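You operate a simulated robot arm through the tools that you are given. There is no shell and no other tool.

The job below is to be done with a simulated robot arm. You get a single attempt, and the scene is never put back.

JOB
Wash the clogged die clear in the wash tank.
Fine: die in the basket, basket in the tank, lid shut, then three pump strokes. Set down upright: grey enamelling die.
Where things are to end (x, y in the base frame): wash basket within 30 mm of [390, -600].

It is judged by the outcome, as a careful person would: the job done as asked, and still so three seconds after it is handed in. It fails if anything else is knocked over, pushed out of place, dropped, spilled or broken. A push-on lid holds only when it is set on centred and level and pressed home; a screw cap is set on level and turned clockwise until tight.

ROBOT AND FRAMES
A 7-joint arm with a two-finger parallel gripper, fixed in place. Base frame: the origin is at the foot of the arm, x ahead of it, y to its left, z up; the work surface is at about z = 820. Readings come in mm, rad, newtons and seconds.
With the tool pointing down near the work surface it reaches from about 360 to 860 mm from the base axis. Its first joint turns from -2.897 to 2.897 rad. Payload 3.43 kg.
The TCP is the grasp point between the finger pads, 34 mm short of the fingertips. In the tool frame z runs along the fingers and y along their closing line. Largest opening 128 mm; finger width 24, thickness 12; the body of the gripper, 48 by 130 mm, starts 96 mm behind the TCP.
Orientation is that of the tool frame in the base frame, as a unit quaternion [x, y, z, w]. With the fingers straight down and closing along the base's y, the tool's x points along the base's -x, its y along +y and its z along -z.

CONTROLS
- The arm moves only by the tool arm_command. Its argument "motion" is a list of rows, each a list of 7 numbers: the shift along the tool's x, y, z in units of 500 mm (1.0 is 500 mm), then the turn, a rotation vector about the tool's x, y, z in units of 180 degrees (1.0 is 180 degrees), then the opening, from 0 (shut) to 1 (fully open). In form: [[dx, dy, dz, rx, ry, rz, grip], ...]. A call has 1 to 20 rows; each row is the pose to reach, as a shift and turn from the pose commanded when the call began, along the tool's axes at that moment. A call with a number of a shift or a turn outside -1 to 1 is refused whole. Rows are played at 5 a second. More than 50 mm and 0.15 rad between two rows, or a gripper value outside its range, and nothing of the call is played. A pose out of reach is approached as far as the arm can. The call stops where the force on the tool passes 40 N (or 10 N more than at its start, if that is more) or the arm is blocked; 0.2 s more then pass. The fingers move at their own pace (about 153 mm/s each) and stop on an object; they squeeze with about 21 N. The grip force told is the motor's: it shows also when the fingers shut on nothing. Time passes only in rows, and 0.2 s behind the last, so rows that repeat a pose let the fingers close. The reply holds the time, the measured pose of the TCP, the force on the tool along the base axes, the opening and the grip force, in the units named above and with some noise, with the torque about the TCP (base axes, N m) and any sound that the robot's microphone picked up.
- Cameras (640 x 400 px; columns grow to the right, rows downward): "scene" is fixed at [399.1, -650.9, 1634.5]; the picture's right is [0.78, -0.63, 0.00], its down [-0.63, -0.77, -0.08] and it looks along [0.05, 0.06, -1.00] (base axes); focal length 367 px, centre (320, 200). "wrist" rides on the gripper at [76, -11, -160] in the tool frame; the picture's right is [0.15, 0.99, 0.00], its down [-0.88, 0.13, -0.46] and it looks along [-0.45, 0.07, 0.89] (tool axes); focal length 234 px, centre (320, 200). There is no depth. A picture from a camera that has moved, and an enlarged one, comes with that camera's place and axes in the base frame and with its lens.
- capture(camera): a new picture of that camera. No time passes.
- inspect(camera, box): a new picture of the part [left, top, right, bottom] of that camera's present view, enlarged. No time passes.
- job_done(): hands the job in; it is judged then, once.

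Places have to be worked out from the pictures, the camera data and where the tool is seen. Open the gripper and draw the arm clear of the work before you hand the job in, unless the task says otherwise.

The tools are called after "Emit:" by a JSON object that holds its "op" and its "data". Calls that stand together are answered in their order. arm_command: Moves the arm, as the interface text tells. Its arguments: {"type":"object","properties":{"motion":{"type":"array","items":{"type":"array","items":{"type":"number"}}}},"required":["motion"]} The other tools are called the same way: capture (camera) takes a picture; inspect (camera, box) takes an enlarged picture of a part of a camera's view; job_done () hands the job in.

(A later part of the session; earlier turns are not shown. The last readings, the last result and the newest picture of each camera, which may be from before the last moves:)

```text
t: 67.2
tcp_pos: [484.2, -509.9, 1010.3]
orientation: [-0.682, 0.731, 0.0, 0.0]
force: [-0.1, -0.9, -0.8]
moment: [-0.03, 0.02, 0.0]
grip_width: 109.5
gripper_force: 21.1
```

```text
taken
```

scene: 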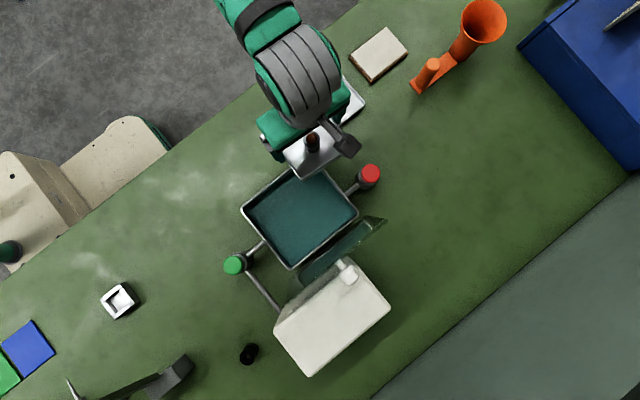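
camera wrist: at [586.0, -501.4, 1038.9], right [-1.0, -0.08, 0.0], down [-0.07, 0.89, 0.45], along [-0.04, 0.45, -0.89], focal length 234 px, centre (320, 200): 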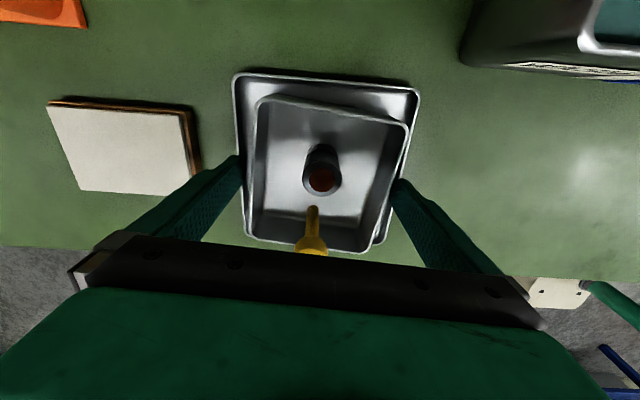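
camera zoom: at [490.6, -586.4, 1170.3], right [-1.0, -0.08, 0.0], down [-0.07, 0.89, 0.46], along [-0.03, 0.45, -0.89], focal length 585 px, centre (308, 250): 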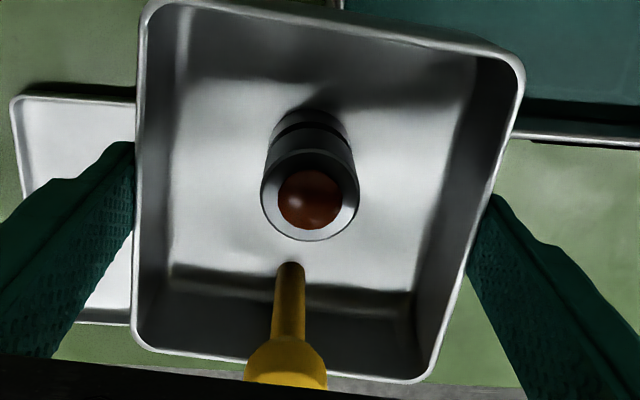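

Halfway and steady. The second leg goes to above the tank at [390, −595], turning the last 4° so the basket lines up with the tank walls.

Emit:
{"op": "arm_command", "data": {"motion": [[0.0027, 0.0027, 0, 0, 0, -0.0003, 0.5], [0.0082, 0.008, 0, 0, 0, -0.001, 0.5], [0.0165, 0.016, 0, 0, 0, -0.002, 0.5], [0.0274, 0.0266, 0, 0, 0, -0.0033, 0.5], [0.0393, 0.0382, 0, 0, 0, -0.0047, 0.5], [0.0512, 0.0497, 0, 0, 0, -0.0061, 0.5], [0.0631, 0.0613, 0, 0, 0, -0.0075, 0.5], [0.0749, 0.0728, 0, 0, 0, -0.0089, 0.5], [0.0868, 0.0844, 0, 0, 0, -0.0103, 0.5], [0.0987, 0.0959, 0, 0, 0, -0.0117, 0.5], [0.1106, 0.1074, 0, 0, 0, -0.0131, 0.5], [0.1225, 0.119, 0, 0, 0, -0.0145, 0.5], [0.1344, 0.1305, 0, 0, 0, -0.0159, 0.5], [0.1462, 0.1421, 0, 0, 0, -0.0174, 0.5], [0.1572, 0.1527, 0, 0, 0, -0.0187, 0.5], [0.1682, 0.1634, 0, 0, 0, -0.02, 0.5], [0.1773, 0.1723, 0, 0, 0, -0.021, 0.5], [0.1828, 0.1776, 0, 0, 0, -0.0217, 0.5]]}}

Emit:
{"op": "capture", "data": {"camera": "wrist"}}

Emit:
{"op": "capture", "data": {"camera": "scene"}}

Emit:
{"op": "inspect", "data": {"camera": "scene", "box": [220, 120, 420, 300]}}

```text
t: 71.0
tcp_pos: [391.3, -594.0, 1009.0]
orientation: [-0.707, 0.707, 0.001, 0.0]
force: [-0.6, -0.3, -1.2]
moment: [-0.02, -0.01, 0.0]
grip_width: 109.6
gripper_force: 20.4
```

```text
taken
camera wrist: at [401.6, -670.1, 1170.3], right [-0.99, -0.14, 0.0], down [-0.13, 0.88, 0.46], along [-0.07, 0.45, -0.89], focal length 234 px, centre (320, 200)
```

wrist: 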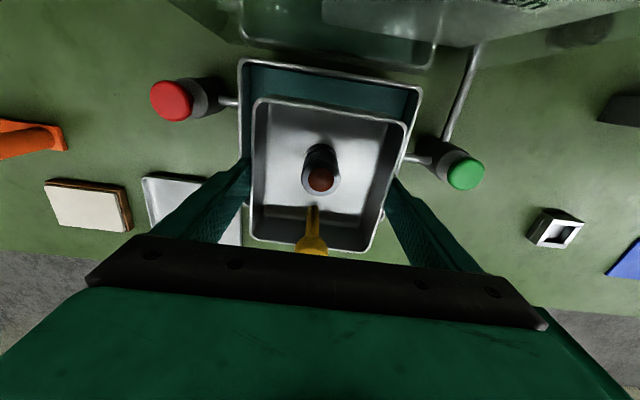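

```text
taken
```

scene: 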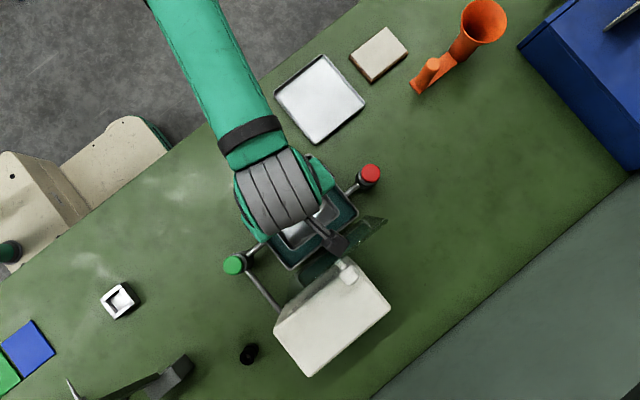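

```text
2.22 times, centred on (320, 210) of scene
camera zoom: at [399.1, -650.9, 1634.5], right [0.78, -0.63, 0.0], down [-0.63, -0.77, -0.08], along [0.05, 0.06, -1.0], focal length 816 px, centre (320, 178)
```

zoom: 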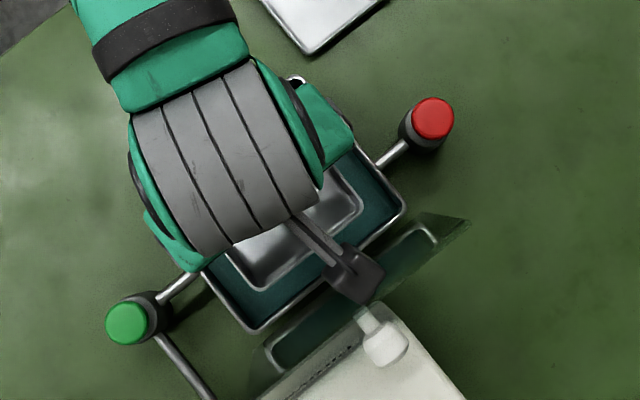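

The wrist camera housing would come very close to the open lid if I lowered in this orientation. I'll instead turn the basket half a turn in the air here (well above the rim) so the camera ends on the +y side, moving 10 mm away from the lid while turning; first quarter now.

Emit:
{"op": "arm_command", "data": {"motion": [[-0.0003, 0, 0, 0, 0, 0.0075, 0.5], [-0.0009, 0, 0, 0, 0, 0.0225, 0.5], [-0.0018, 0, 0, 0, 0, 0.045, 0.5], [-0.003, 0, 0, 0, 0, 0.075, 0.5], [-0.0043, 0, 0, 0, 0, 0.1075, 0.5], [-0.0056, 0, 0, 0, 0, 0.14, 0.5], [-0.0069, 0, 0, 0, 0, 0.1725, 0.5], [-0.0082, 0, 0, 0, 0, 0.205, 0.5], [-0.0095, 0, 0, 0, 0, 0.2375, 0.5], [-0.0108, 0, 0, 0, 0, 0.27, 0.5], [-0.0121, 0, 0, 0, 0, 0.3025, 0.5], [-0.0134, 0, 0, 0, 0, 0.335, 0.5], [-0.0147, 0, 0, 0, 0, 0.3675, 0.5], [-0.016, 0, 0, 0, 0, 0.4, 0.5], [-0.0172, 0, 0, 0, 0, 0.43, 0.5], [-0.0184, 0, 0, 0, 0, 0.46, 0.5], [-0.0194, 0, 0, 0, 0, 0.485, 0.5], [-0.02, 0, 0, 0, 0, 0.5, 0.5]]}}

Emit:
{"op": "capture", "data": {"camera": "wrist"}}

```text
t: 74.8
tcp_pos: [390.3, -584.6, 1009.1]
orientation: [0.001, 1.0, 0.0, 0.0]
force: [0.1, 0.2, -1.1]
moment: [-0.02, 0.03, -0.03]
grip_width: 109.3
gripper_force: 21.4
```

```text
taken
camera wrist: at [313.8, -595.2, 1169.8], right [-0.14, 0.99, 0.0], down [0.88, 0.13, 0.46], along [0.45, 0.06, -0.89], focal length 234 px, centre (320, 200)
```

wrist: 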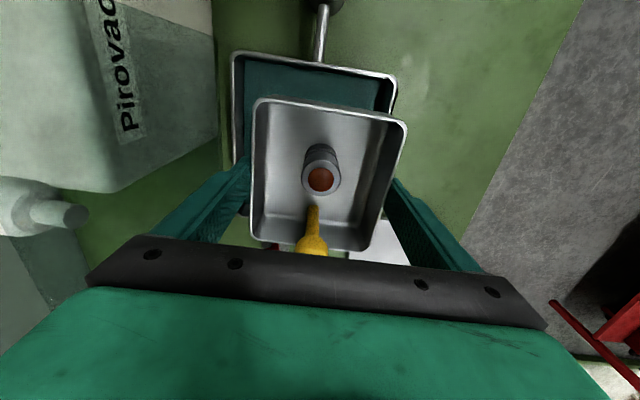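

The load is unchanged after the first quarter turn. Second quarter, to φ=+90°.

Emit:
{"op": "arm_command", "data": {"motion": [[0, 0, 0, 0, 0, 0.0075, 0.5], [0, 0, 0, 0, 0, 0.0225, 0.5], [0, 0, 0, 0, 0, 0.045, 0.5], [0, 0, 0, 0, 0, 0.075, 0.5], [0, 0, 0, 0, 0, 0.1075, 0.5], [0, 0, 0, 0, 0, 0.14, 0.5], [0, 0, 0, 0, 0, 0.1725, 0.5], [0, 0, 0, 0, 0, 0.205, 0.5], [0, 0, 0, 0, 0, 0.2375, 0.5], [0, 0, 0, 0, 0, 0.27, 0.5], [0, 0, 0, 0, 0, 0.3025, 0.5], [0, 0, 0, 0, 0, 0.335, 0.5], [0, 0, 0, 0, 0, 0.3675, 0.5], [0, 0, 0, 0, 0, 0.4, 0.5], [0, 0, 0, 0, 0, 0.43, 0.5], [0, 0, 0, 0, 0, 0.46, 0.5], [0, 0, 0, 0, 0, 0.485, 0.5], [0, 0, 0, 0, 0, 0.5, 0.5]]}}

Emit:
{"op": "capture", "data": {"camera": "wrist"}}

Emit:
{"op": "inspect", "data": {"camera": "scene", "box": [220, 120, 420, 300]}}

```text
t: 78.6
tcp_pos: [391.5, -584.7, 1009.9]
orientation: [0.709, 0.705, 0.0, 0.0]
force: [-0.2, 0.4, -1.9]
moment: [-0.02, -0.01, 0.01]
grip_width: 109.4
gripper_force: 20.9
```

```text
taken
camera wrist: at [378.8, -508.9, 1170.1], right [0.99, 0.14, 0.0], down [0.13, -0.88, 0.46], along [0.07, -0.45, -0.89], focal length 234 px, centre (320, 200)
```

wrist: 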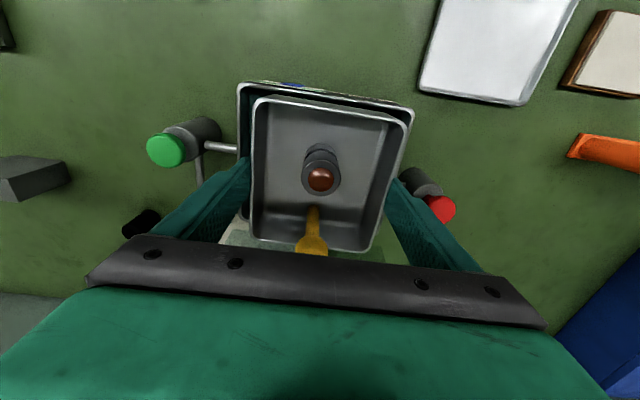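

```text
2.22 times, centred on (320, 210) of scene
camera zoom: at [399.1, -650.9, 1634.5], right [0.78, -0.63, 0.0], down [-0.63, -0.77, -0.08], along [0.05, 0.06, -1.0], focal length 816 px, centre (320, 178)
```

zoom: 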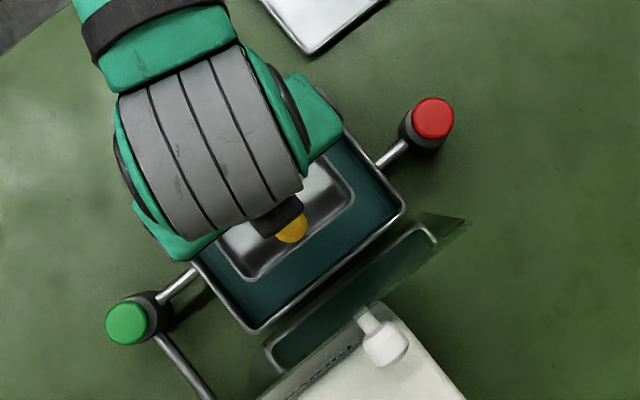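

Now φ=+90° with the basket over the tank and the camera clear of the lid. I centre on the tank (14 mm towards −y) and lower by 20 mm, then check clearance to the rim.

Emit:
{"op": "arm_command", "data": {"motion": [[-0.002, 0, 0.003, 0, 0, 0, 0.5], [-0.006, 0, 0.009, 0, 0, 0, 0.5], [-0.012, 0, 0.017, 0, 0, 0, 0.5], [-0.018, 0, 0.025, 0, 0, 0, 0.5], [-0.024, 0, 0.033, 0, 0, 0, 0.5], [-0.028, 0, 0.04, 0, 0, 0, 0.5]]}}

Emit:
{"op": "capture", "data": {"camera": "wrist"}}

Emit:
{"op": "inspect", "data": {"camera": "wrist", "box": [210, 70, 440, 260]}}

Emit:
{"op": "inspect", "data": {"camera": "scene", "box": [230, 140, 370, 280]}}

```text
t: 80.0
tcp_pos: [390.6, -598.1, 988.8]
orientation: [0.708, 0.706, 0.001, -0.001]
force: [0.9, 1.1, -1.6]
moment: [-0.03, -0.04, 0.01]
grip_width: 109.4
gripper_force: 20.6
```

```text
taken
camera wrist: at [378.3, -522.4, 1149.5], right [0.99, 0.14, 0.0], down [0.13, -0.88, 0.46], along [0.07, -0.45, -0.89], focal length 234 px, centre (320, 200)
```

wrist: 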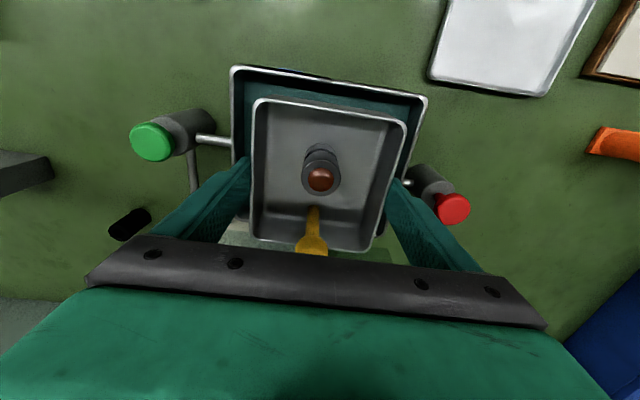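

```text
2.11 times, centred on (325, 165) of wrist
camera zoom: at [378.3, -522.4, 1149.5], right [0.99, 0.14, 0.0], down [0.13, -0.88, 0.46], along [0.07, -0.45, -0.89], focal length 493 px, centre (310, 274)
```

zoom: 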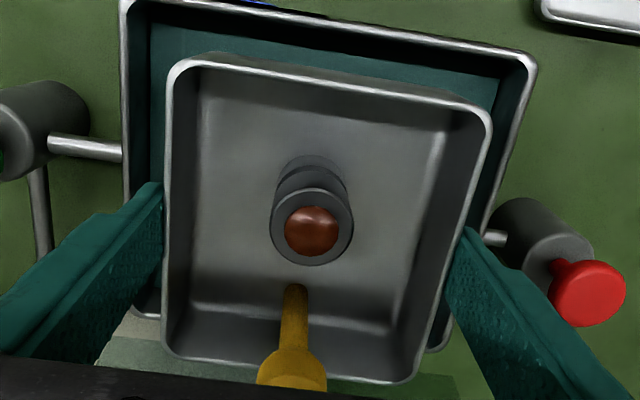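

```text
2.86 times, centred on (300, 210) of scene
camera zoom: at [399.1, -650.9, 1634.5], right [0.78, -0.63, 0.0], down [-0.63, -0.77, -0.08], along [0.05, 0.06, -1.0], focal length 1048 px, centre (377, 171)
```

zoom: 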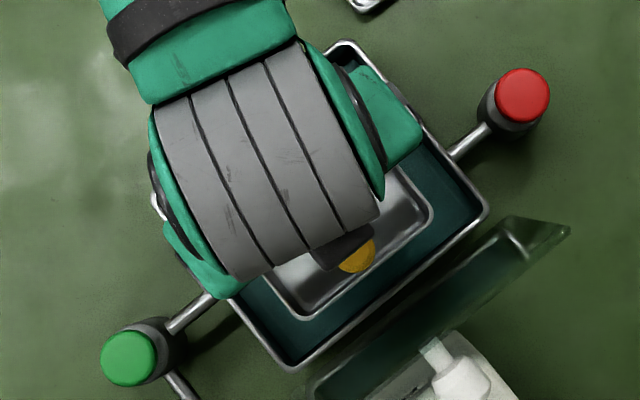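

The basket rim is within a few mm of centred over the tank (about 4 mm towards +y). I nudge 3 mm towards −y and lower slowly into the tank, about 45 mm first.

Emit:
{"op": "arm_command", "data": {"motion": [[-0.002, 0, 0.002, 0, 0, 0, 0.5], [-0.004, 0, 0.008, 0, 0, 0, 0.5], [-0.006, 0, 0.018, 0, 0, 0, 0.5], [-0.006, 0, 0.03, 0, 0, 0, 0.5], [-0.006, 0, 0.042, 0, 0, 0, 0.5], [-0.006, 0, 0.054, 0, 0, 0, 0.5], [-0.006, 0, 0.066, 0, 0, 0, 0.5], [-0.006, 0, 0.078, 0, 0, 0, 0.5], [-0.006, 0, 0.086, 0, 0, 0, 0.5], [-0.006, 0, 0.09, 0, 0, 0, 0.5]]}}

Emit:
{"op": "inspect", "data": {"camera": "wrist", "box": [210, 40, 440, 260]}}

Emit:
{"op": "inspect", "data": {"camera": "scene", "box": [230, 140, 370, 280]}}

```text
t: 82.2
tcp_pos: [390.7, -602.3, 944.0]
orientation: [0.707, 0.707, -0.001, 0.0]
force: [-0.7, 0.2, -1.4]
moment: [-0.02, 0.01, -0.05]
grip_width: 109.4
gripper_force: 20.8
```

```text
1.82 times, centred on (325, 150) of wrist
camera zoom: at [379.0, -525.5, 1104.9], right [0.99, 0.14, 0.0], down [0.13, -0.88, 0.46], along [0.07, -0.45, -0.89], focal length 426 px, centre (311, 291)
```

zoom: 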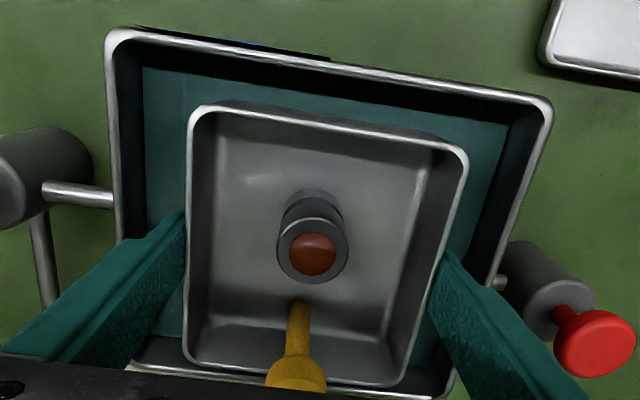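

```text
2.86 times, centred on (300, 210) of scene
camera zoom: at [399.1, -650.9, 1634.5], right [0.78, -0.63, 0.0], down [-0.63, -0.77, -0.08], along [0.05, 0.06, -1.0], focal length 1048 px, centre (377, 171)
```

zoom: 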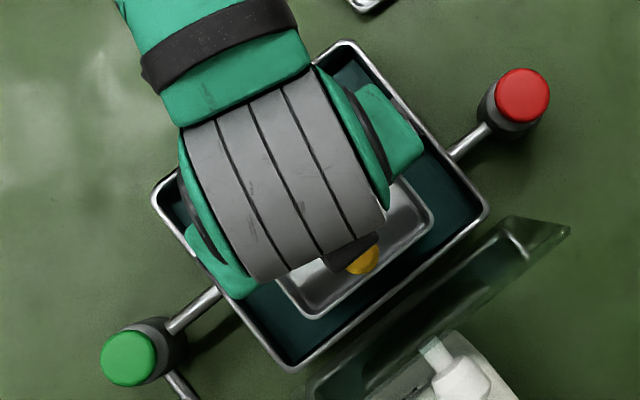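

The basket bottom is inside the tank opening with clear margins all round. I keep lowering to TCP z≈897.

Emit:
{"op": "arm_command", "data": {"motion": [[0, 0, 0.003, 0, 0, 0, 0.5], [0, 0, 0.01, 0, 0, 0, 0.5], [0, 0, 0.02, 0, 0, 0, 0.5], [0, 0, 0.031, 0, 0, 0, 0.5], [0, 0, 0.042, 0, 0, 0, 0.5], [0, 0, 0.053, 0, 0, 0, 0.5], [0, 0, 0.064, 0, 0, 0, 0.5], [0, 0, 0.074, 0, 0, 0, 0.5], [0, 0, 0.083, 0, 0, 0, 0.5], [0, 0, 0.09, 0, 0, 0, 0.5], [0, 0, 0.095, 0, 0, 0, 0.5]]}}

Emit:
{"op": "inspect", "data": {"camera": "wrist", "box": [210, 40, 440, 260]}}

```text
t: 84.6
tcp_pos: [390.6, -602.2, 898.2]
orientation: [0.708, 0.706, 0.0, 0.001]
force: [0.2, 0.0, -1.5]
moment: [0.01, -0.01, 0.01]
grip_width: 109.4
gripper_force: 21.0
```

```text
1.82 times, centred on (325, 150) of wrist
camera zoom: at [378.1, -526.4, 1057.9], right [0.99, 0.14, 0.0], down [0.13, -0.88, 0.46], along [0.07, -0.45, -0.89], focal length 426 px, centre (311, 291)
```

zoom: 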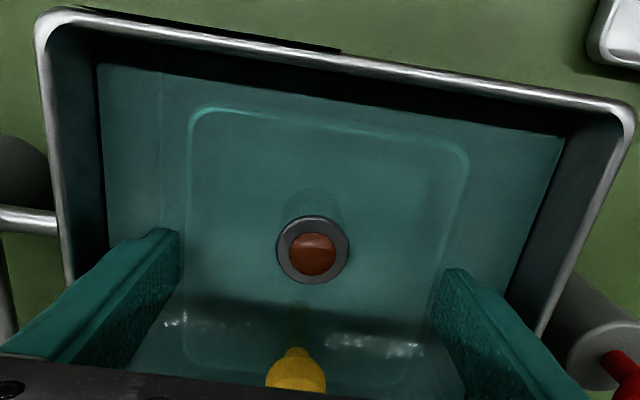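

The basket is now under the water surface, die upright. I go down in fine steps to find the tank floor.

Emit:
{"op": "arm_command", "data": {"motion": [[0, 0, 0.003, 0, 0, 0, 0.5], [0, 0, 0.006, 0, 0, 0, 0.5], [0, 0, 0.009, 0, 0, 0, 0.5], [0, 0, 0.012, 0, 0, 0, 0.5], [0, 0, 0.015, 0, 0, 0, 0.5], [0, 0, 0.018, 0, 0, 0, 0.5]]}}

```text
t: 86.0
tcp_pos: [389.7, -601.4, 889.1]
orientation: [0.707, 0.707, 0.0, 0.0]
force: [-0.4, -0.2, -1.7]
moment: [-0.01, 0.0, 0.01]
grip_width: 109.3
gripper_force: 20.8
```

No contact yet. Continuing in 1 mm steps.

Emit:
{"op": "arm_command", "data": {"motion": [[0, 0, 0.002, 0, 0, 0, 0.5], [0, 0, 0.004, 0, 0, 0, 0.5], [0, 0, 0.006, 0, 0, 0, 0.5], [0, 0, 0.008, 0, 0, 0, 0.5]]}}

```text
t: 87.0
tcp_pos: [389.3, -600.5, 884.4]
orientation: [0.708, 0.706, 0.0, 0.001]
force: [-0.5, -0.6, -1.3]
moment: [0.04, 0.03, -0.01]
grip_width: 109.7
gripper_force: 21.0
```

Still free (−1.3 N). Another 4 mm in 1 mm steps.

Emit:
{"op": "arm_command", "data": {"motion": [[0, 0, 0.002, 0, 0, 0, 0.5], [0, 0, 0.004, 0, 0, 0, 0.5], [0, 0, 0.006, 0, 0, 0, 0.5], [0, 0, 0.008, 0, 0, 0, 0.5]]}}

```text
t: 88.0
tcp_pos: [390.5, -602.5, 881.5]
orientation: [0.707, 0.707, -0.001, 0.0]
force: [-0.9, 4.8, 11.1]
moment: [0.45, 0.17, -0.03]
grip_width: 109.5
gripper_force: 21.2
```

Contact with the floor: +11 N upward. I'll look at the basket's attitude before letting go.

Emit:
{"op": "inspect", "data": {"camera": "wrist", "box": [210, 40, 440, 260]}}

Emit:
{"op": "inspect", "data": {"camera": "scene", "box": [230, 140, 370, 280]}}

```text
1.82 times, centred on (325, 150) of wrist
camera zoom: at [379.2, -525.8, 1041.0], right [0.99, 0.14, 0.0], down [0.13, -0.88, 0.46], along [0.07, -0.45, -0.89], focal length 426 px, centre (311, 291)
```

zoom: 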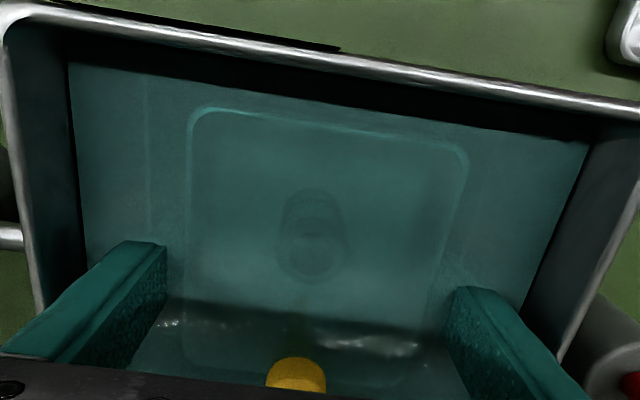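

```text
2.86 times, centred on (300, 210) of scene
camera zoom: at [399.1, -650.9, 1634.5], right [0.78, -0.63, 0.0], down [-0.63, -0.77, -0.08], along [0.05, 0.06, -1.0], focal length 1048 px, centre (377, 171)
```

zoom: 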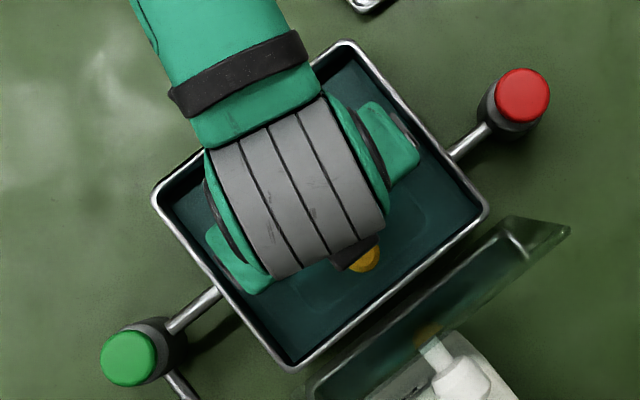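

The basket is flat on the tank floor with the die upright inside. I ease off 1 mm and open the fingers slowly to about 119 mm (still clear of the tank walls).

Emit:
{"op": "arm_command", "data": {"motion": [[0, 0, -0.001, 0, 0, 0, 0.5], [0, 0, -0.002, 0, 0, 0, 0.5], [0, 0, -0.002, 0, 0, 0, 0.86], [0, 0, -0.002, 0, 0, 0, 0.88], [0, 0, -0.002, 0, 0, 0, 0.9], [0, 0, -0.002, 0, 0, 0, 0.92], [0, 0, -0.002, 0, 0, 0, 0.93], [0, 0, -0.002, 0, 0, 0, 0.93]]}}

Emit:
{"op": "inspect", "data": {"camera": "wrist", "box": [210, 40, 440, 260]}}

```text
t: 89.8
tcp_pos: [390.4, -601.9, 879.8]
orientation: [0.707, 0.707, 0.0, 0.0]
force: [-0.7, -0.1, -0.1]
moment: [-0.01, -0.02, 0.0]
grip_width: 118.6
gripper_force: 0.0
```

```text
1.82 times, centred on (325, 150) of wrist
camera zoom: at [379.1, -525.9, 1041.1], right [0.99, 0.14, 0.0], down [0.13, -0.88, 0.46], along [0.07, -0.45, -0.89], focal length 426 px, centre (311, 291)
```

zoom: 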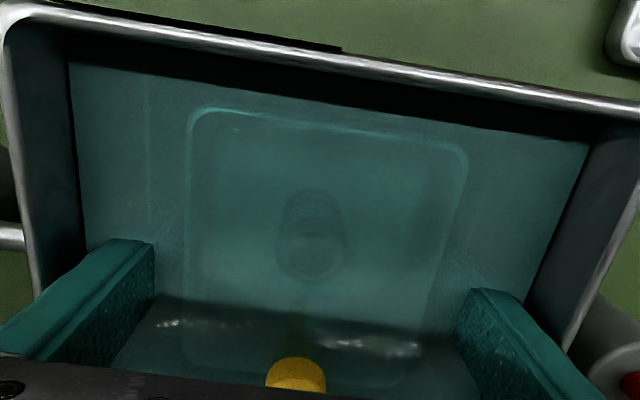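

Released cleanly. I raise the gripper straight up out of the tank.

Emit:
{"op": "arm_command", "data": {"motion": [[0, 0, -0.005, 0, 0, 0, 0.93], [0, 0, -0.015, 0, 0, 0, 0.93], [0, 0, -0.035, 0, 0, 0, 0.93], [0, 0, -0.065, 0, 0, 0, 0.93], [0, 0, -0.105, 0, 0, 0, 0.93], [0, 0, -0.155, 0, 0, 0, 0.93], [0, 0, -0.215, 0, 0, 0, 0.93], [0, 0, -0.285, 0, 0, 0, 0.93], [0, 0, -0.36, 0, 0, 0, 0.93]]}}

Emit:
{"op": "capture", "data": {"camera": "wrist"}}

Emit:
{"op": "capture", "data": {"camera": "scene"}}

```text
t: 91.8
tcp_pos: [390.9, -604.7, 1060.9]
orientation: [0.707, 0.707, -0.001, 0.0]
force: [-0.5, -0.8, 0.0]
moment: [0.03, 0.02, -0.01]
grip_width: 119.1
gripper_force: 0.1
```

```text
taken
camera wrist: at [379.8, -527.6, 1222.3], right [0.99, 0.14, 0.0], down [0.13, -0.88, 0.46], along [0.07, -0.45, -0.89], focal length 234 px, centre (320, 200)
```

wrist: 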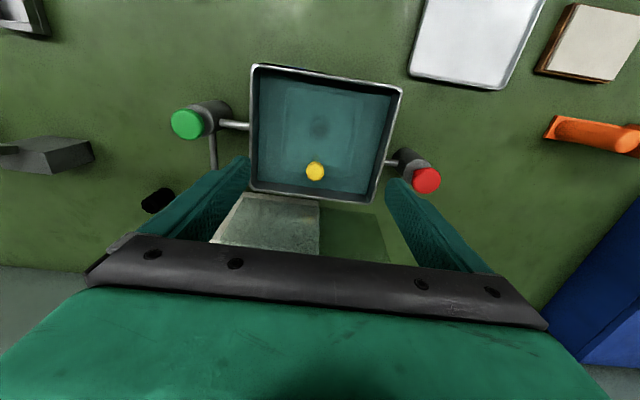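

```text
taken
```

scene: 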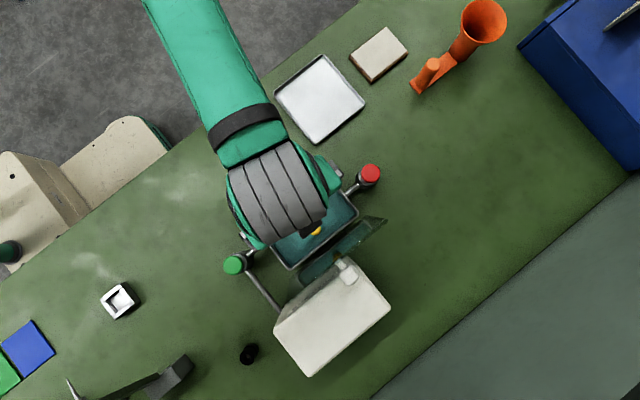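

The basket with the die is in the tank. Now I study the lid: enlarged views from both cameras.

Emit:
{"op": "inspect", "data": {"camera": "wrist", "box": [190, 150, 430, 270]}}

Emit:
{"op": "inspect", "data": {"camera": "scene", "box": [270, 190, 410, 310]}}

```text
2.67 times, centred on (310, 210) of wrist
camera zoom: at [379.8, -527.6, 1222.3], right [0.99, 0.14, 0.0], down [0.13, -0.88, 0.46], along [0.07, -0.45, -0.89], focal length 624 px, centre (347, 173)
```

zoom: 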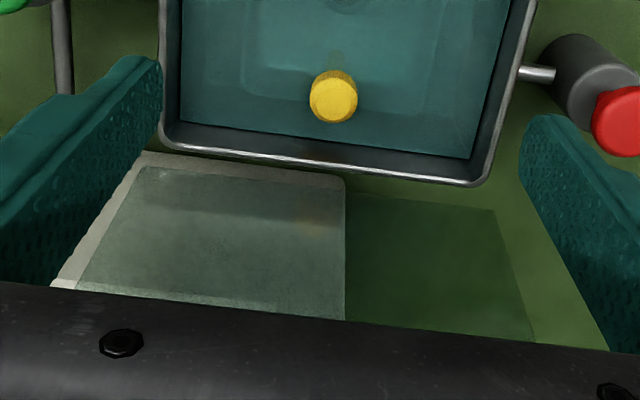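

```text
3.33 times, centred on (340, 250) of scene
camera zoom: at [399.1, -650.9, 1634.5], right [0.78, -0.63, 0.0], down [-0.63, -0.77, -0.08], along [0.05, 0.06, -1.0], focal length 1223 px, centre (253, 33)
```

zoom: 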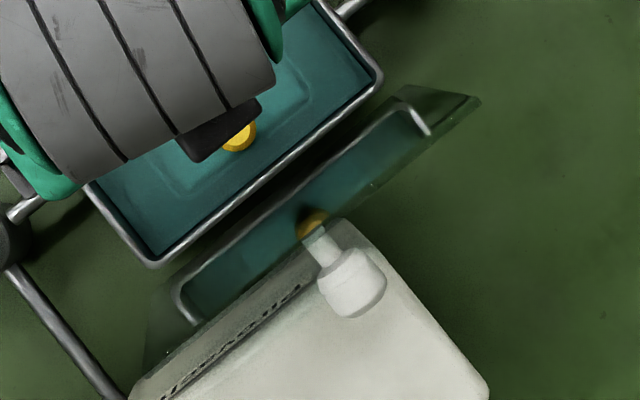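

The lid plate spans x≈297–484, hinged at about y≈−683, z≈935, leaning ~7° back, with its top edge near y≈−703, z≈1097 and its knob at about [390, −732, 1070]. I'll swing it shut in a controlled way using the slightly open gripper as a fork around its top edge; first I rise, turn to φ=0 and narrow the fingers to 40 mm.

Emit:
{"op": "arm_command", "data": {"motion": [[0, 0, -0.08, 0, 0, 0, 0.9], [0.03, 0, -0.16, 0, 0, 0, 0.8], [0.06, 0, -0.24, 0, 0, 0, 0.6], [0.06, 0, -0.26, 0, 0, 0, 0.5]]}}

Emit:
{"op": "arm_command", "data": {"motion": [[0, 0, 0, 0, 0, -0.0455, 0.4], [0, 0, 0, 0, 0, -0.0909, 0.35], [0, 0, 0, 0, 0, -0.1364, 0.3125], [0, 0, 0, 0, 0, -0.1818, 0.3125], [0, 0, 0, 0, 0, -0.2273, 0.3125], [0, 0, 0, 0, 0, -0.2727, 0.3125], [0, 0, 0, 0, 0, -0.3182, 0.3125], [0, 0, 0, 0, 0, -0.3636, 0.3125], [0, 0, 0, 0, 0, -0.4091, 0.3125], [0, 0, 0, 0, 0, -0.4545, 0.3125], [0, 0, 0, 0, 0, -0.5, 0.3125]]}}

Emit:
{"op": "capture", "data": {"camera": "wrist"}}

Emit:
{"op": "inspect", "data": {"camera": "scene", "box": [230, 140, 410, 310]}}

```text
t: 92.8
tcp_pos: [390.0, -570.7, 1191.2]
orientation: [0.707, 0.707, 0.0, -0.001]
force: [0.5, -0.9, -0.3]
moment: [0.01, 0.0, 0.02]
grip_width: 63.7
gripper_force: 0.0
```

```text
t: 95.2
tcp_pos: [390.2, -571.5, 1190.6]
orientation: [-0.001, 1.0, 0.001, 0.0]
force: [-0.4, 0.4, -0.4]
moment: [0.01, -0.02, -0.01]
grip_width: 39.9
gripper_force: 0.1
```

```text
taken
camera wrist: at [313.8, -582.6, 1351.8], right [-0.15, 0.99, 0.0], down [0.88, 0.13, 0.46], along [0.45, 0.07, -0.89], focal length 234 px, centre (320, 200)
```

wrist: 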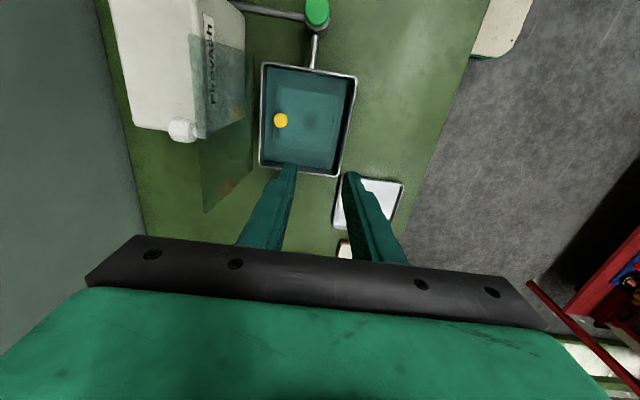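

```text
2.35 times, centred on (320, 225) of scene
camera zoom: at [399.1, -650.9, 1634.5], right [0.78, -0.63, 0.0], down [-0.63, -0.77, -0.08], along [0.05, 0.06, -1.0], focal length 864 px, centre (320, 141)
```

zoom: 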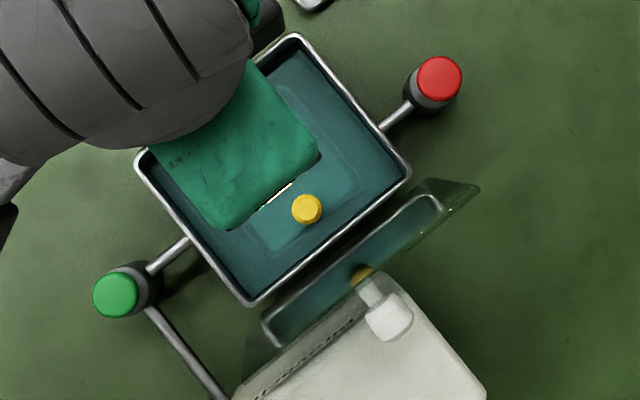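

Now an overhead-ish view along the lid; I'll enlarge it to fix the lid's edges.

Emit:
{"op": "inspect", "data": {"camera": "wrist", "box": [110, 0, 350, 220]}}

```text
1.82 times, centred on (230, 110) of wrist
camera zoom: at [313.8, -582.6, 1351.8], right [-0.15, 0.99, 0.0], down [0.88, 0.13, 0.46], along [0.45, 0.07, -0.89], focal length 426 px, centre (484, 364)
```

zoom: 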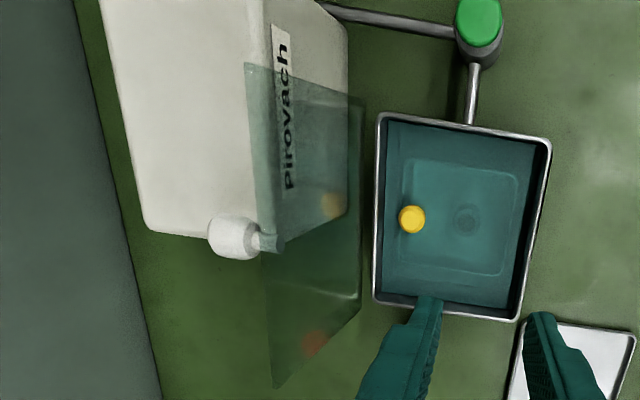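

The lid's top edge is at y≈−704.5, z≈1097, x 295–483, its foot at y≈−688. I move the fork above it at x=348 (beside the knob), staying at safe height, then check.

Emit:
{"op": "arm_command", "data": {"motion": [[0.017, -0.053, 0, 0, 0, 0, 0.3125], [0.036, -0.115, 0, 0, 0, 0, 0.3125], [0.055, -0.177, 0, 0, 0, 0, 0.3125], [0.073, -0.233, 0, 0, 0, 0, 0.3125], [0.0836, -0.2668, 0, 0, 0, 0, 0.3125], [0.0836, -0.2668, 0.04, 0, 0, 0, 0.3125], [0.0836, -0.2668, 0.08, 0, 0, 0, 0.3125], [0.0836, -0.2668, 0.09, 0, 0, 0, 0.3125]]}}

Emit:
{"op": "capture", "data": {"camera": "wrist"}}

Emit:
{"op": "inspect", "data": {"camera": "wrist", "box": [220, 60, 420, 240]}}

Emit:
{"op": "inspect", "data": {"camera": "scene", "box": [230, 170, 410, 340]}}

```text
t: 97.0
tcp_pos: [347.0, -704.4, 1146.0]
orientation: [0.001, 1.0, 0.0, -0.001]
force: [0.4, 1.2, -1.0]
moment: [-0.02, 0.0, -0.01]
grip_width: 39.9
gripper_force: 0.0
```

```text
taken
camera wrist: at [271.3, -715.5, 1306.6], right [-0.14, 0.99, 0.0], down [0.88, 0.13, 0.46], along [0.45, 0.07, -0.89], focal length 234 px, centre (320, 200)
```

wrist: 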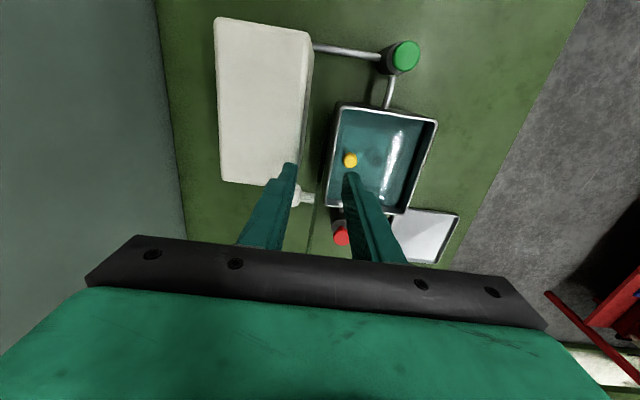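

```text
2.22 times, centred on (320, 150) of wrist
camera zoom: at [271.3, -715.5, 1306.6], right [-0.14, 0.99, 0.0], down [0.88, 0.13, 0.46], along [0.45, 0.07, -0.89], focal length 520 px, centre (320, 311)
```

zoom: 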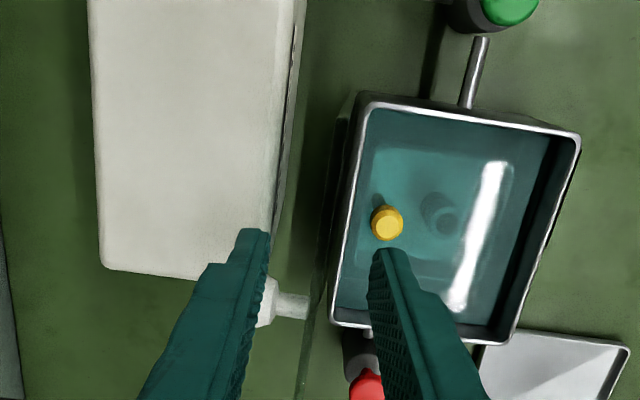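

```text
2.35 times, centred on (320, 255) of scene
camera zoom: at [399.1, -650.9, 1634.5], right [0.78, -0.63, 0.0], down [-0.63, -0.77, -0.08], along [0.05, 0.06, -1.0], focal length 864 px, centre (320, 71)
```

zoom: 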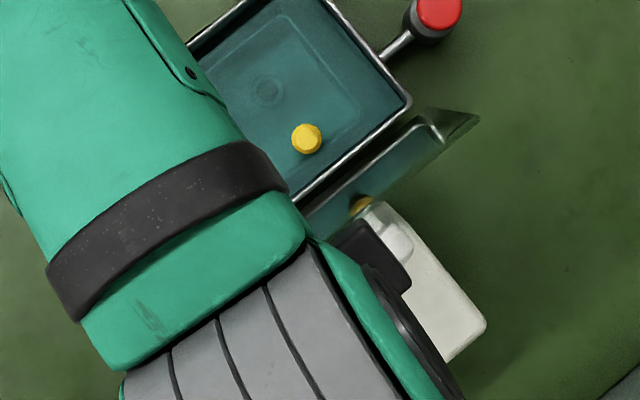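

The lid's thin edge runs between the two fingers, and the knob is clear to the +x side. I lower the fork 46 mm around the lid's top edge.

Emit:
{"op": "arm_command", "data": {"motion": [[0, 0, 0.02, 0, 0, 0, 0.3125], [0, 0, 0.045, 0, 0, 0, 0.3125], [0, 0, 0.07, 0, 0, 0, 0.3125], [0, 0, 0.092, 0, 0, 0, 0.3125], [0, 0, 0.092, 0, 0, 0, 0.3125]]}}

Emit:
{"op": "inspect", "data": {"camera": "wrist", "box": [220, 60, 420, 240]}}

Emit:
{"op": "inspect", "data": {"camera": "scene", "box": [230, 170, 410, 340]}}

```text
t: 98.2
tcp_pos: [348.4, -705.9, 1100.7]
orientation: [0.002, 1.0, 0.0, 0.0]
force: [0.7, 0.0, 0.2]
moment: [0.03, 0.01, 0.02]
grip_width: 39.8
gripper_force: 0.0
```

```text
2.22 times, centred on (320, 150) of wrist
camera zoom: at [272.2, -716.7, 1260.4], right [-0.14, 0.99, 0.0], down [0.88, 0.13, 0.46], along [0.45, 0.07, -0.89], focal length 520 px, centre (320, 311)
```

zoom: 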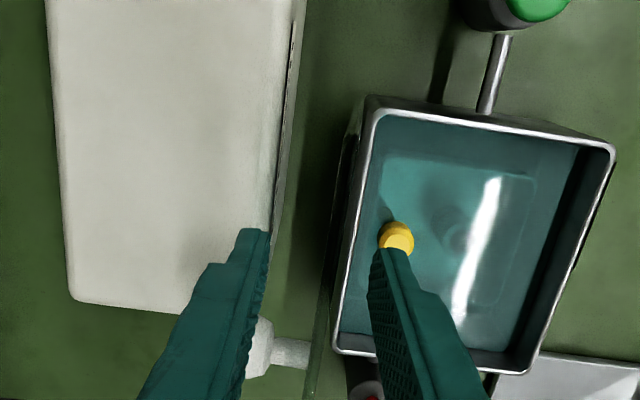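

```text
2.35 times, centred on (320, 255) of scene
camera zoom: at [399.1, -650.9, 1634.5], right [0.78, -0.63, 0.0], down [-0.63, -0.77, -0.08], along [0.05, 0.06, -1.0], focal length 864 px, centre (320, 71)
```

zoom: 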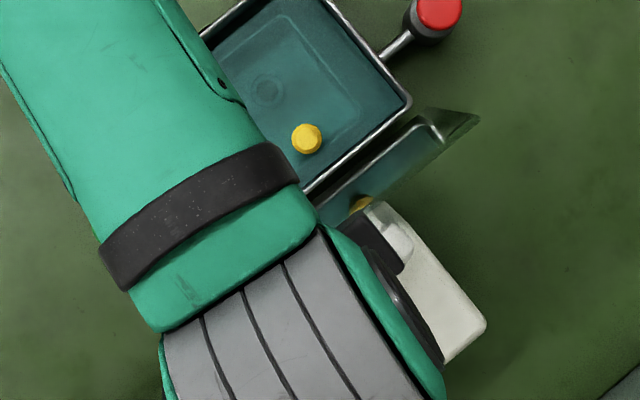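

The fork is around the lid. I move slowly towards +y so the rear finger pushes the lid up to and just past vertical.

Emit:
{"op": "arm_command", "data": {"motion": [[0, 0.008, 0, 0, 0, 0, 0.3125], [0, 0.018, 0, 0, 0, 0, 0.3125], [0, 0.028, 0, 0, 0, 0, 0.3125], [0, 0.038, 0, 0, 0, 0, 0.3125], [0, 0.048, 0, 0, 0, 0, 0.3125], [0, 0.058, 0, 0, 0, 0, 0.3125], [0, 0.068, 0, 0, 0, 0, 0.3125], [0, 0.078, 0, 0, 0, 0, 0.3125]]}}

Emit:
{"op": "inspect", "data": {"camera": "wrist", "box": [220, 60, 420, 240]}}

Emit:
{"op": "inspect", "data": {"camera": "scene", "box": [230, 170, 410, 340]}}

```text
t: 100.0
tcp_pos: [348.2, -665.4, 1100.6]
orientation: [0.001, 1.0, -0.001, 0.0]
force: [0.9, 0.7, 0.6]
moment: [0.01, -0.01, 0.01]
grip_width: 39.6
gripper_force: 0.8
```

```text
2.22 times, centred on (320, 150) of wrist
camera zoom: at [272.0, -676.1, 1261.3], right [-0.14, 0.99, 0.0], down [0.88, 0.13, 0.46], along [0.45, 0.07, -0.89], focal length 520 px, centre (320, 311)
```

zoom: 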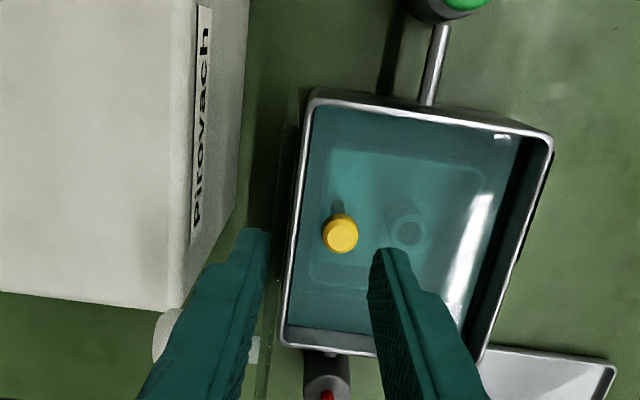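

```text
2.35 times, centred on (320, 255) of scene
camera zoom: at [399.1, -650.9, 1634.5], right [0.78, -0.63, 0.0], down [-0.63, -0.77, -0.08], along [0.05, 0.06, -1.0], focal length 864 px, centre (320, 71)
```

zoom: 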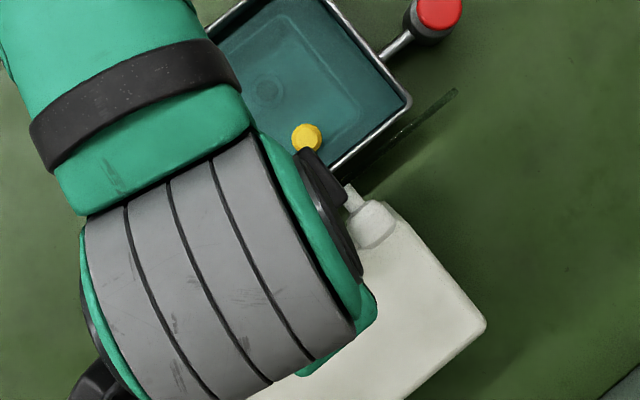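

The lid follows the rear finger and is now about upright with negligible force. I continue 30 mm further towards +y.

Emit:
{"op": "arm_command", "data": {"motion": [[0, 0.007, 0, 0, 0, 0, 0.3125], [0, 0.015, 0, 0, 0, 0, 0.3125], [0, 0.023, 0, 0, 0, 0, 0.3125], [0, 0.031, 0, 0, 0, 0, 0.3125], [0, 0.04, 0, 0, 0, 0, 0.3125]]}}

Emit:
{"op": "inspect", "data": {"camera": "wrist", "box": [220, 60, 420, 240]}}

Emit:
{"op": "inspect", "data": {"camera": "scene", "box": [230, 170, 410, 340]}}

```text
t: 101.2
tcp_pos: [348.3, -645.6, 1100.3]
orientation: [0.001, 1.0, 0.0, -0.001]
force: [0.8, 0.2, 0.0]
moment: [-0.03, -0.01, -0.03]
grip_width: 40.2
gripper_force: 0.6
```

```text
2.22 times, centred on (320, 150) of wrist
camera zoom: at [271.8, -657.0, 1260.3], right [-0.14, 0.99, 0.0], down [0.88, 0.13, 0.46], along [0.45, 0.07, -0.89], focal length 520 px, centre (320, 311)
```

zoom: 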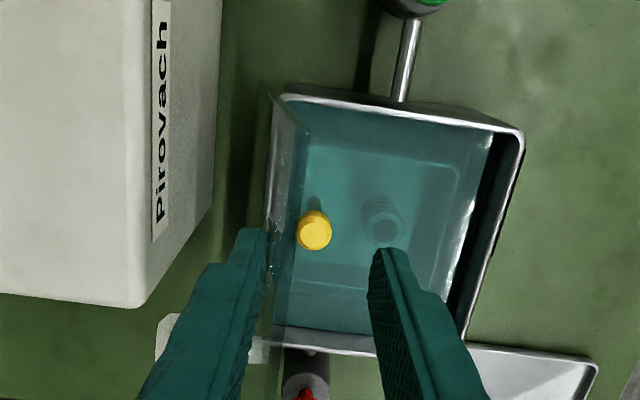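

```text
2.35 times, centred on (320, 255) of scene
camera zoom: at [399.1, -650.9, 1634.5], right [0.78, -0.63, 0.0], down [-0.63, -0.77, -0.08], along [0.05, 0.06, -1.0], focal length 864 px, centre (320, 71)
```

zoom: 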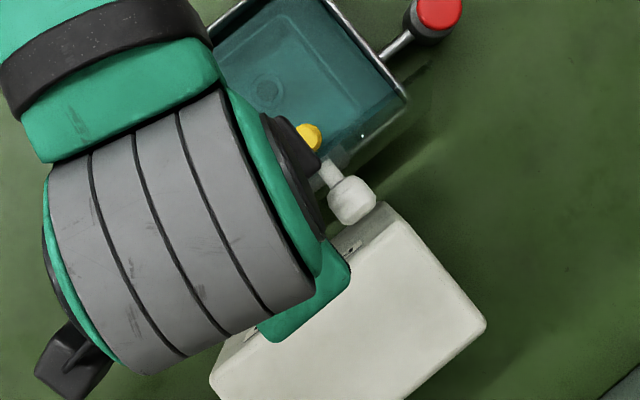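

The lid stays wherever the finger leaves it (a stiff hinge), tilted about 10° forward now. I continue pushing it with the rear fingertip along an arc about the hinge down to about 45°.

Emit:
{"op": "arm_command", "data": {"motion": [[0, 0.0137, 0.0006, 0, 0, 0, 0.3125], [0, 0.0274, 0.002, 0, 0, 0, 0.3125], [0, 0.039, 0.0052, 0, 0, 0, 0.3125], [0, 0.0504, 0.0092, 0, 0, 0, 0.3125], [0, 0.0616, 0.0136, 0, 0, 0, 0.3125], [0, 0.0726, 0.0184, 0, 0, 0, 0.3125], [0, 0.0834, 0.0238, 0, 0, 0, 0.3125], [0, 0.094, 0.0296, 0, 0, 0, 0.3125], [0, 0.1043, 0.036, 0, 0, 0, 0.3125], [0, 0.1144, 0.0426, 0, 0, 0, 0.3125], [0, 0.124, 0.0498, 0, 0, 0, 0.3125], [0, 0.1334, 0.0572, 0, 0, 0, 0.3125], [0, 0.1424, 0.0652, 0, 0, 0, 0.3125], [0, 0.1512, 0.0734, 0, 0, 0, 0.3125]]}}

Emit:
{"op": "capture", "data": {"camera": "wrist"}}

Emit:
{"op": "inspect", "data": {"camera": "scene", "box": [230, 140, 410, 310]}}

```text
t: 104.2
tcp_pos: [348.5, -571.0, 1063.0]
orientation: [0.0, 1.0, 0.0, 0.0]
force: [-0.3, -0.2, 0.3]
moment: [0.02, -0.01, 0.01]
grip_width: 39.7
gripper_force: 0.0
```

```text
taken
camera wrist: at [272.2, -581.0, 1223.9], right [-0.14, 0.99, 0.0], down [0.88, 0.13, 0.46], along [0.45, 0.07, -0.89], focal length 234 px, centre (320, 200)
```

wrist: 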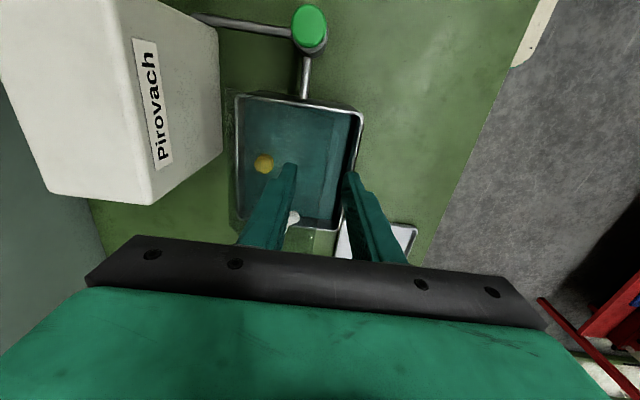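

```text
2.35 times, centred on (320, 225) of scene
camera zoom: at [399.1, -650.9, 1634.5], right [0.78, -0.63, 0.0], down [-0.63, -0.77, -0.08], along [0.05, 0.06, -1.0], focal length 864 px, centre (320, 141)
```

zoom: 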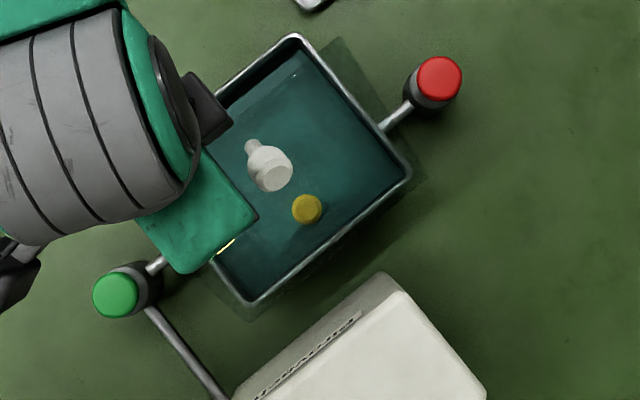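

The lid is following, now at about 45°. I continue the arc down to about 10° open.

Emit:
{"op": "arm_command", "data": {"motion": [[0, 0.0077, 0.0092, 0, 0, 0, 0.3125], [0, 0.0154, 0.0184, 0, 0, 0, 0.3125], [0, 0.0227, 0.0279, 0, 0, 0, 0.3125], [0, 0.03, 0.0374, 0, 0, 0, 0.3125], [0, 0.0365, 0.0476, 0, 0, 0, 0.3125], [0, 0.043, 0.0578, 0, 0, 0, 0.3125], [0, 0.0486, 0.0685, 0, 0, 0, 0.3125], [0, 0.0542, 0.0792, 0, 0, 0, 0.3125], [0, 0.0588, 0.0903, 0, 0, 0, 0.3125], [0, 0.0634, 0.1014, 0, 0, 0, 0.3125], [0, 0.067, 0.1129, 0, 0, 0, 0.3125], [0, 0.0706, 0.1244, 0, 0, 0, 0.3125], [0, 0.0732, 0.1361, 0, 0, 0, 0.3125], [0, 0.0758, 0.1478, 0, 0, 0, 0.3125]]}}

Emit:
{"op": "capture", "data": {"camera": "wrist"}}

Emit:
{"op": "inspect", "data": {"camera": "scene", "box": [230, 140, 410, 310]}}

```text
t: 107.2
tcp_pos: [348.8, -531.2, 989.4]
orientation: [0.0, 1.0, 0.0, 0.0]
force: [-0.4, -0.6, 0.2]
moment: [0.01, 0.02, 0.03]
grip_width: 39.9
gripper_force: 0.0
```

```text
taken
camera wrist: at [272.1, -543.1, 1149.5], right [-0.14, 0.99, 0.0], down [0.88, 0.13, 0.46], along [0.45, 0.07, -0.89], focal length 234 px, centre (320, 200)
```

wrist: 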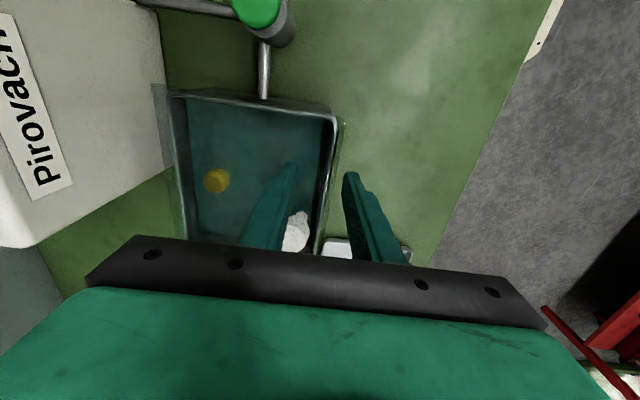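

```text
2.35 times, centred on (320, 225) of scene
camera zoom: at [399.1, -650.9, 1634.5], right [0.78, -0.63, 0.0], down [-0.63, -0.77, -0.08], along [0.05, 0.06, -1.0], focal length 864 px, centre (320, 141)
```

zoom: 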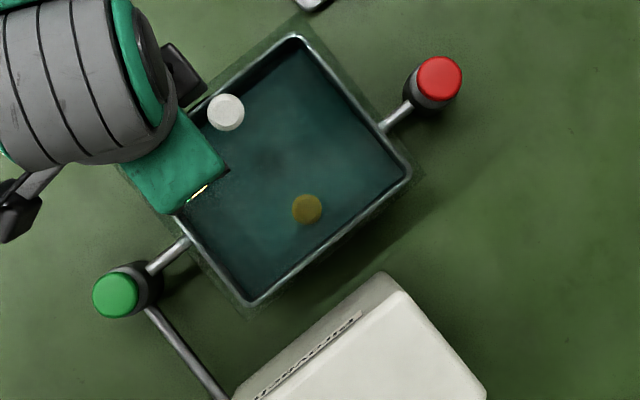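

The lid now lies over the tank, with the knob at about [390, −546]. I'll check closely whether it's fully down.

Emit:
{"op": "inspect", "data": {"camera": "wrist", "box": [140, 70, 380, 260]}}

Emit:
{"op": "inspect", "data": {"camera": "scene", "box": [260, 140, 340, 210]}}

```text
2.11 times, centred on (260, 165) of wrist
camera zoom: at [272.1, -543.1, 1149.5], right [-0.14, 0.99, 0.0], down [0.88, 0.13, 0.46], along [0.45, 0.07, -0.89], focal length 493 px, centre (446, 274)
```

zoom: 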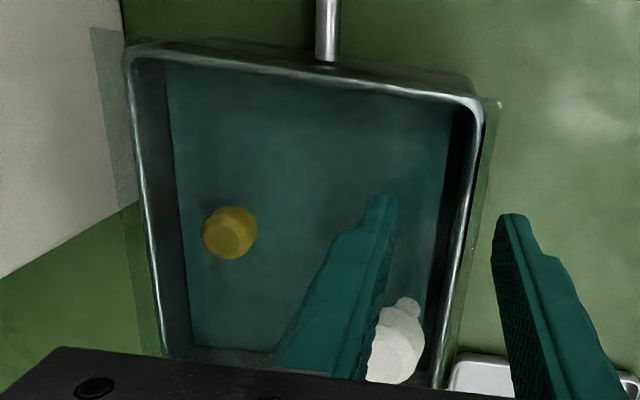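

```text
5.71 times, centred on (300, 175) of scene
camera zoom: at [399.1, -650.9, 1634.5], right [0.78, -0.63, 0.0], down [-0.63, -0.77, -0.08], along [0.05, 0.06, -1.0], focal length 2097 px, centre (434, 343)
```

zoom: 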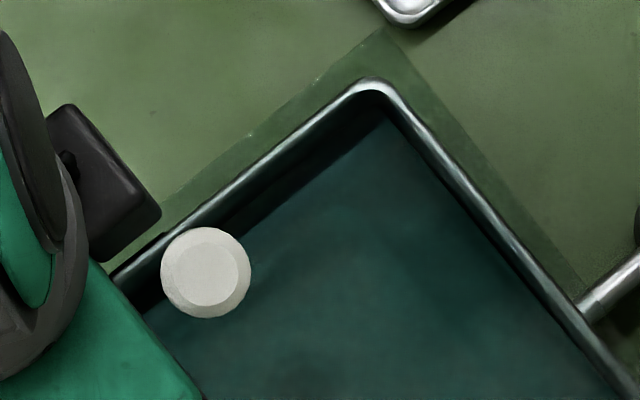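

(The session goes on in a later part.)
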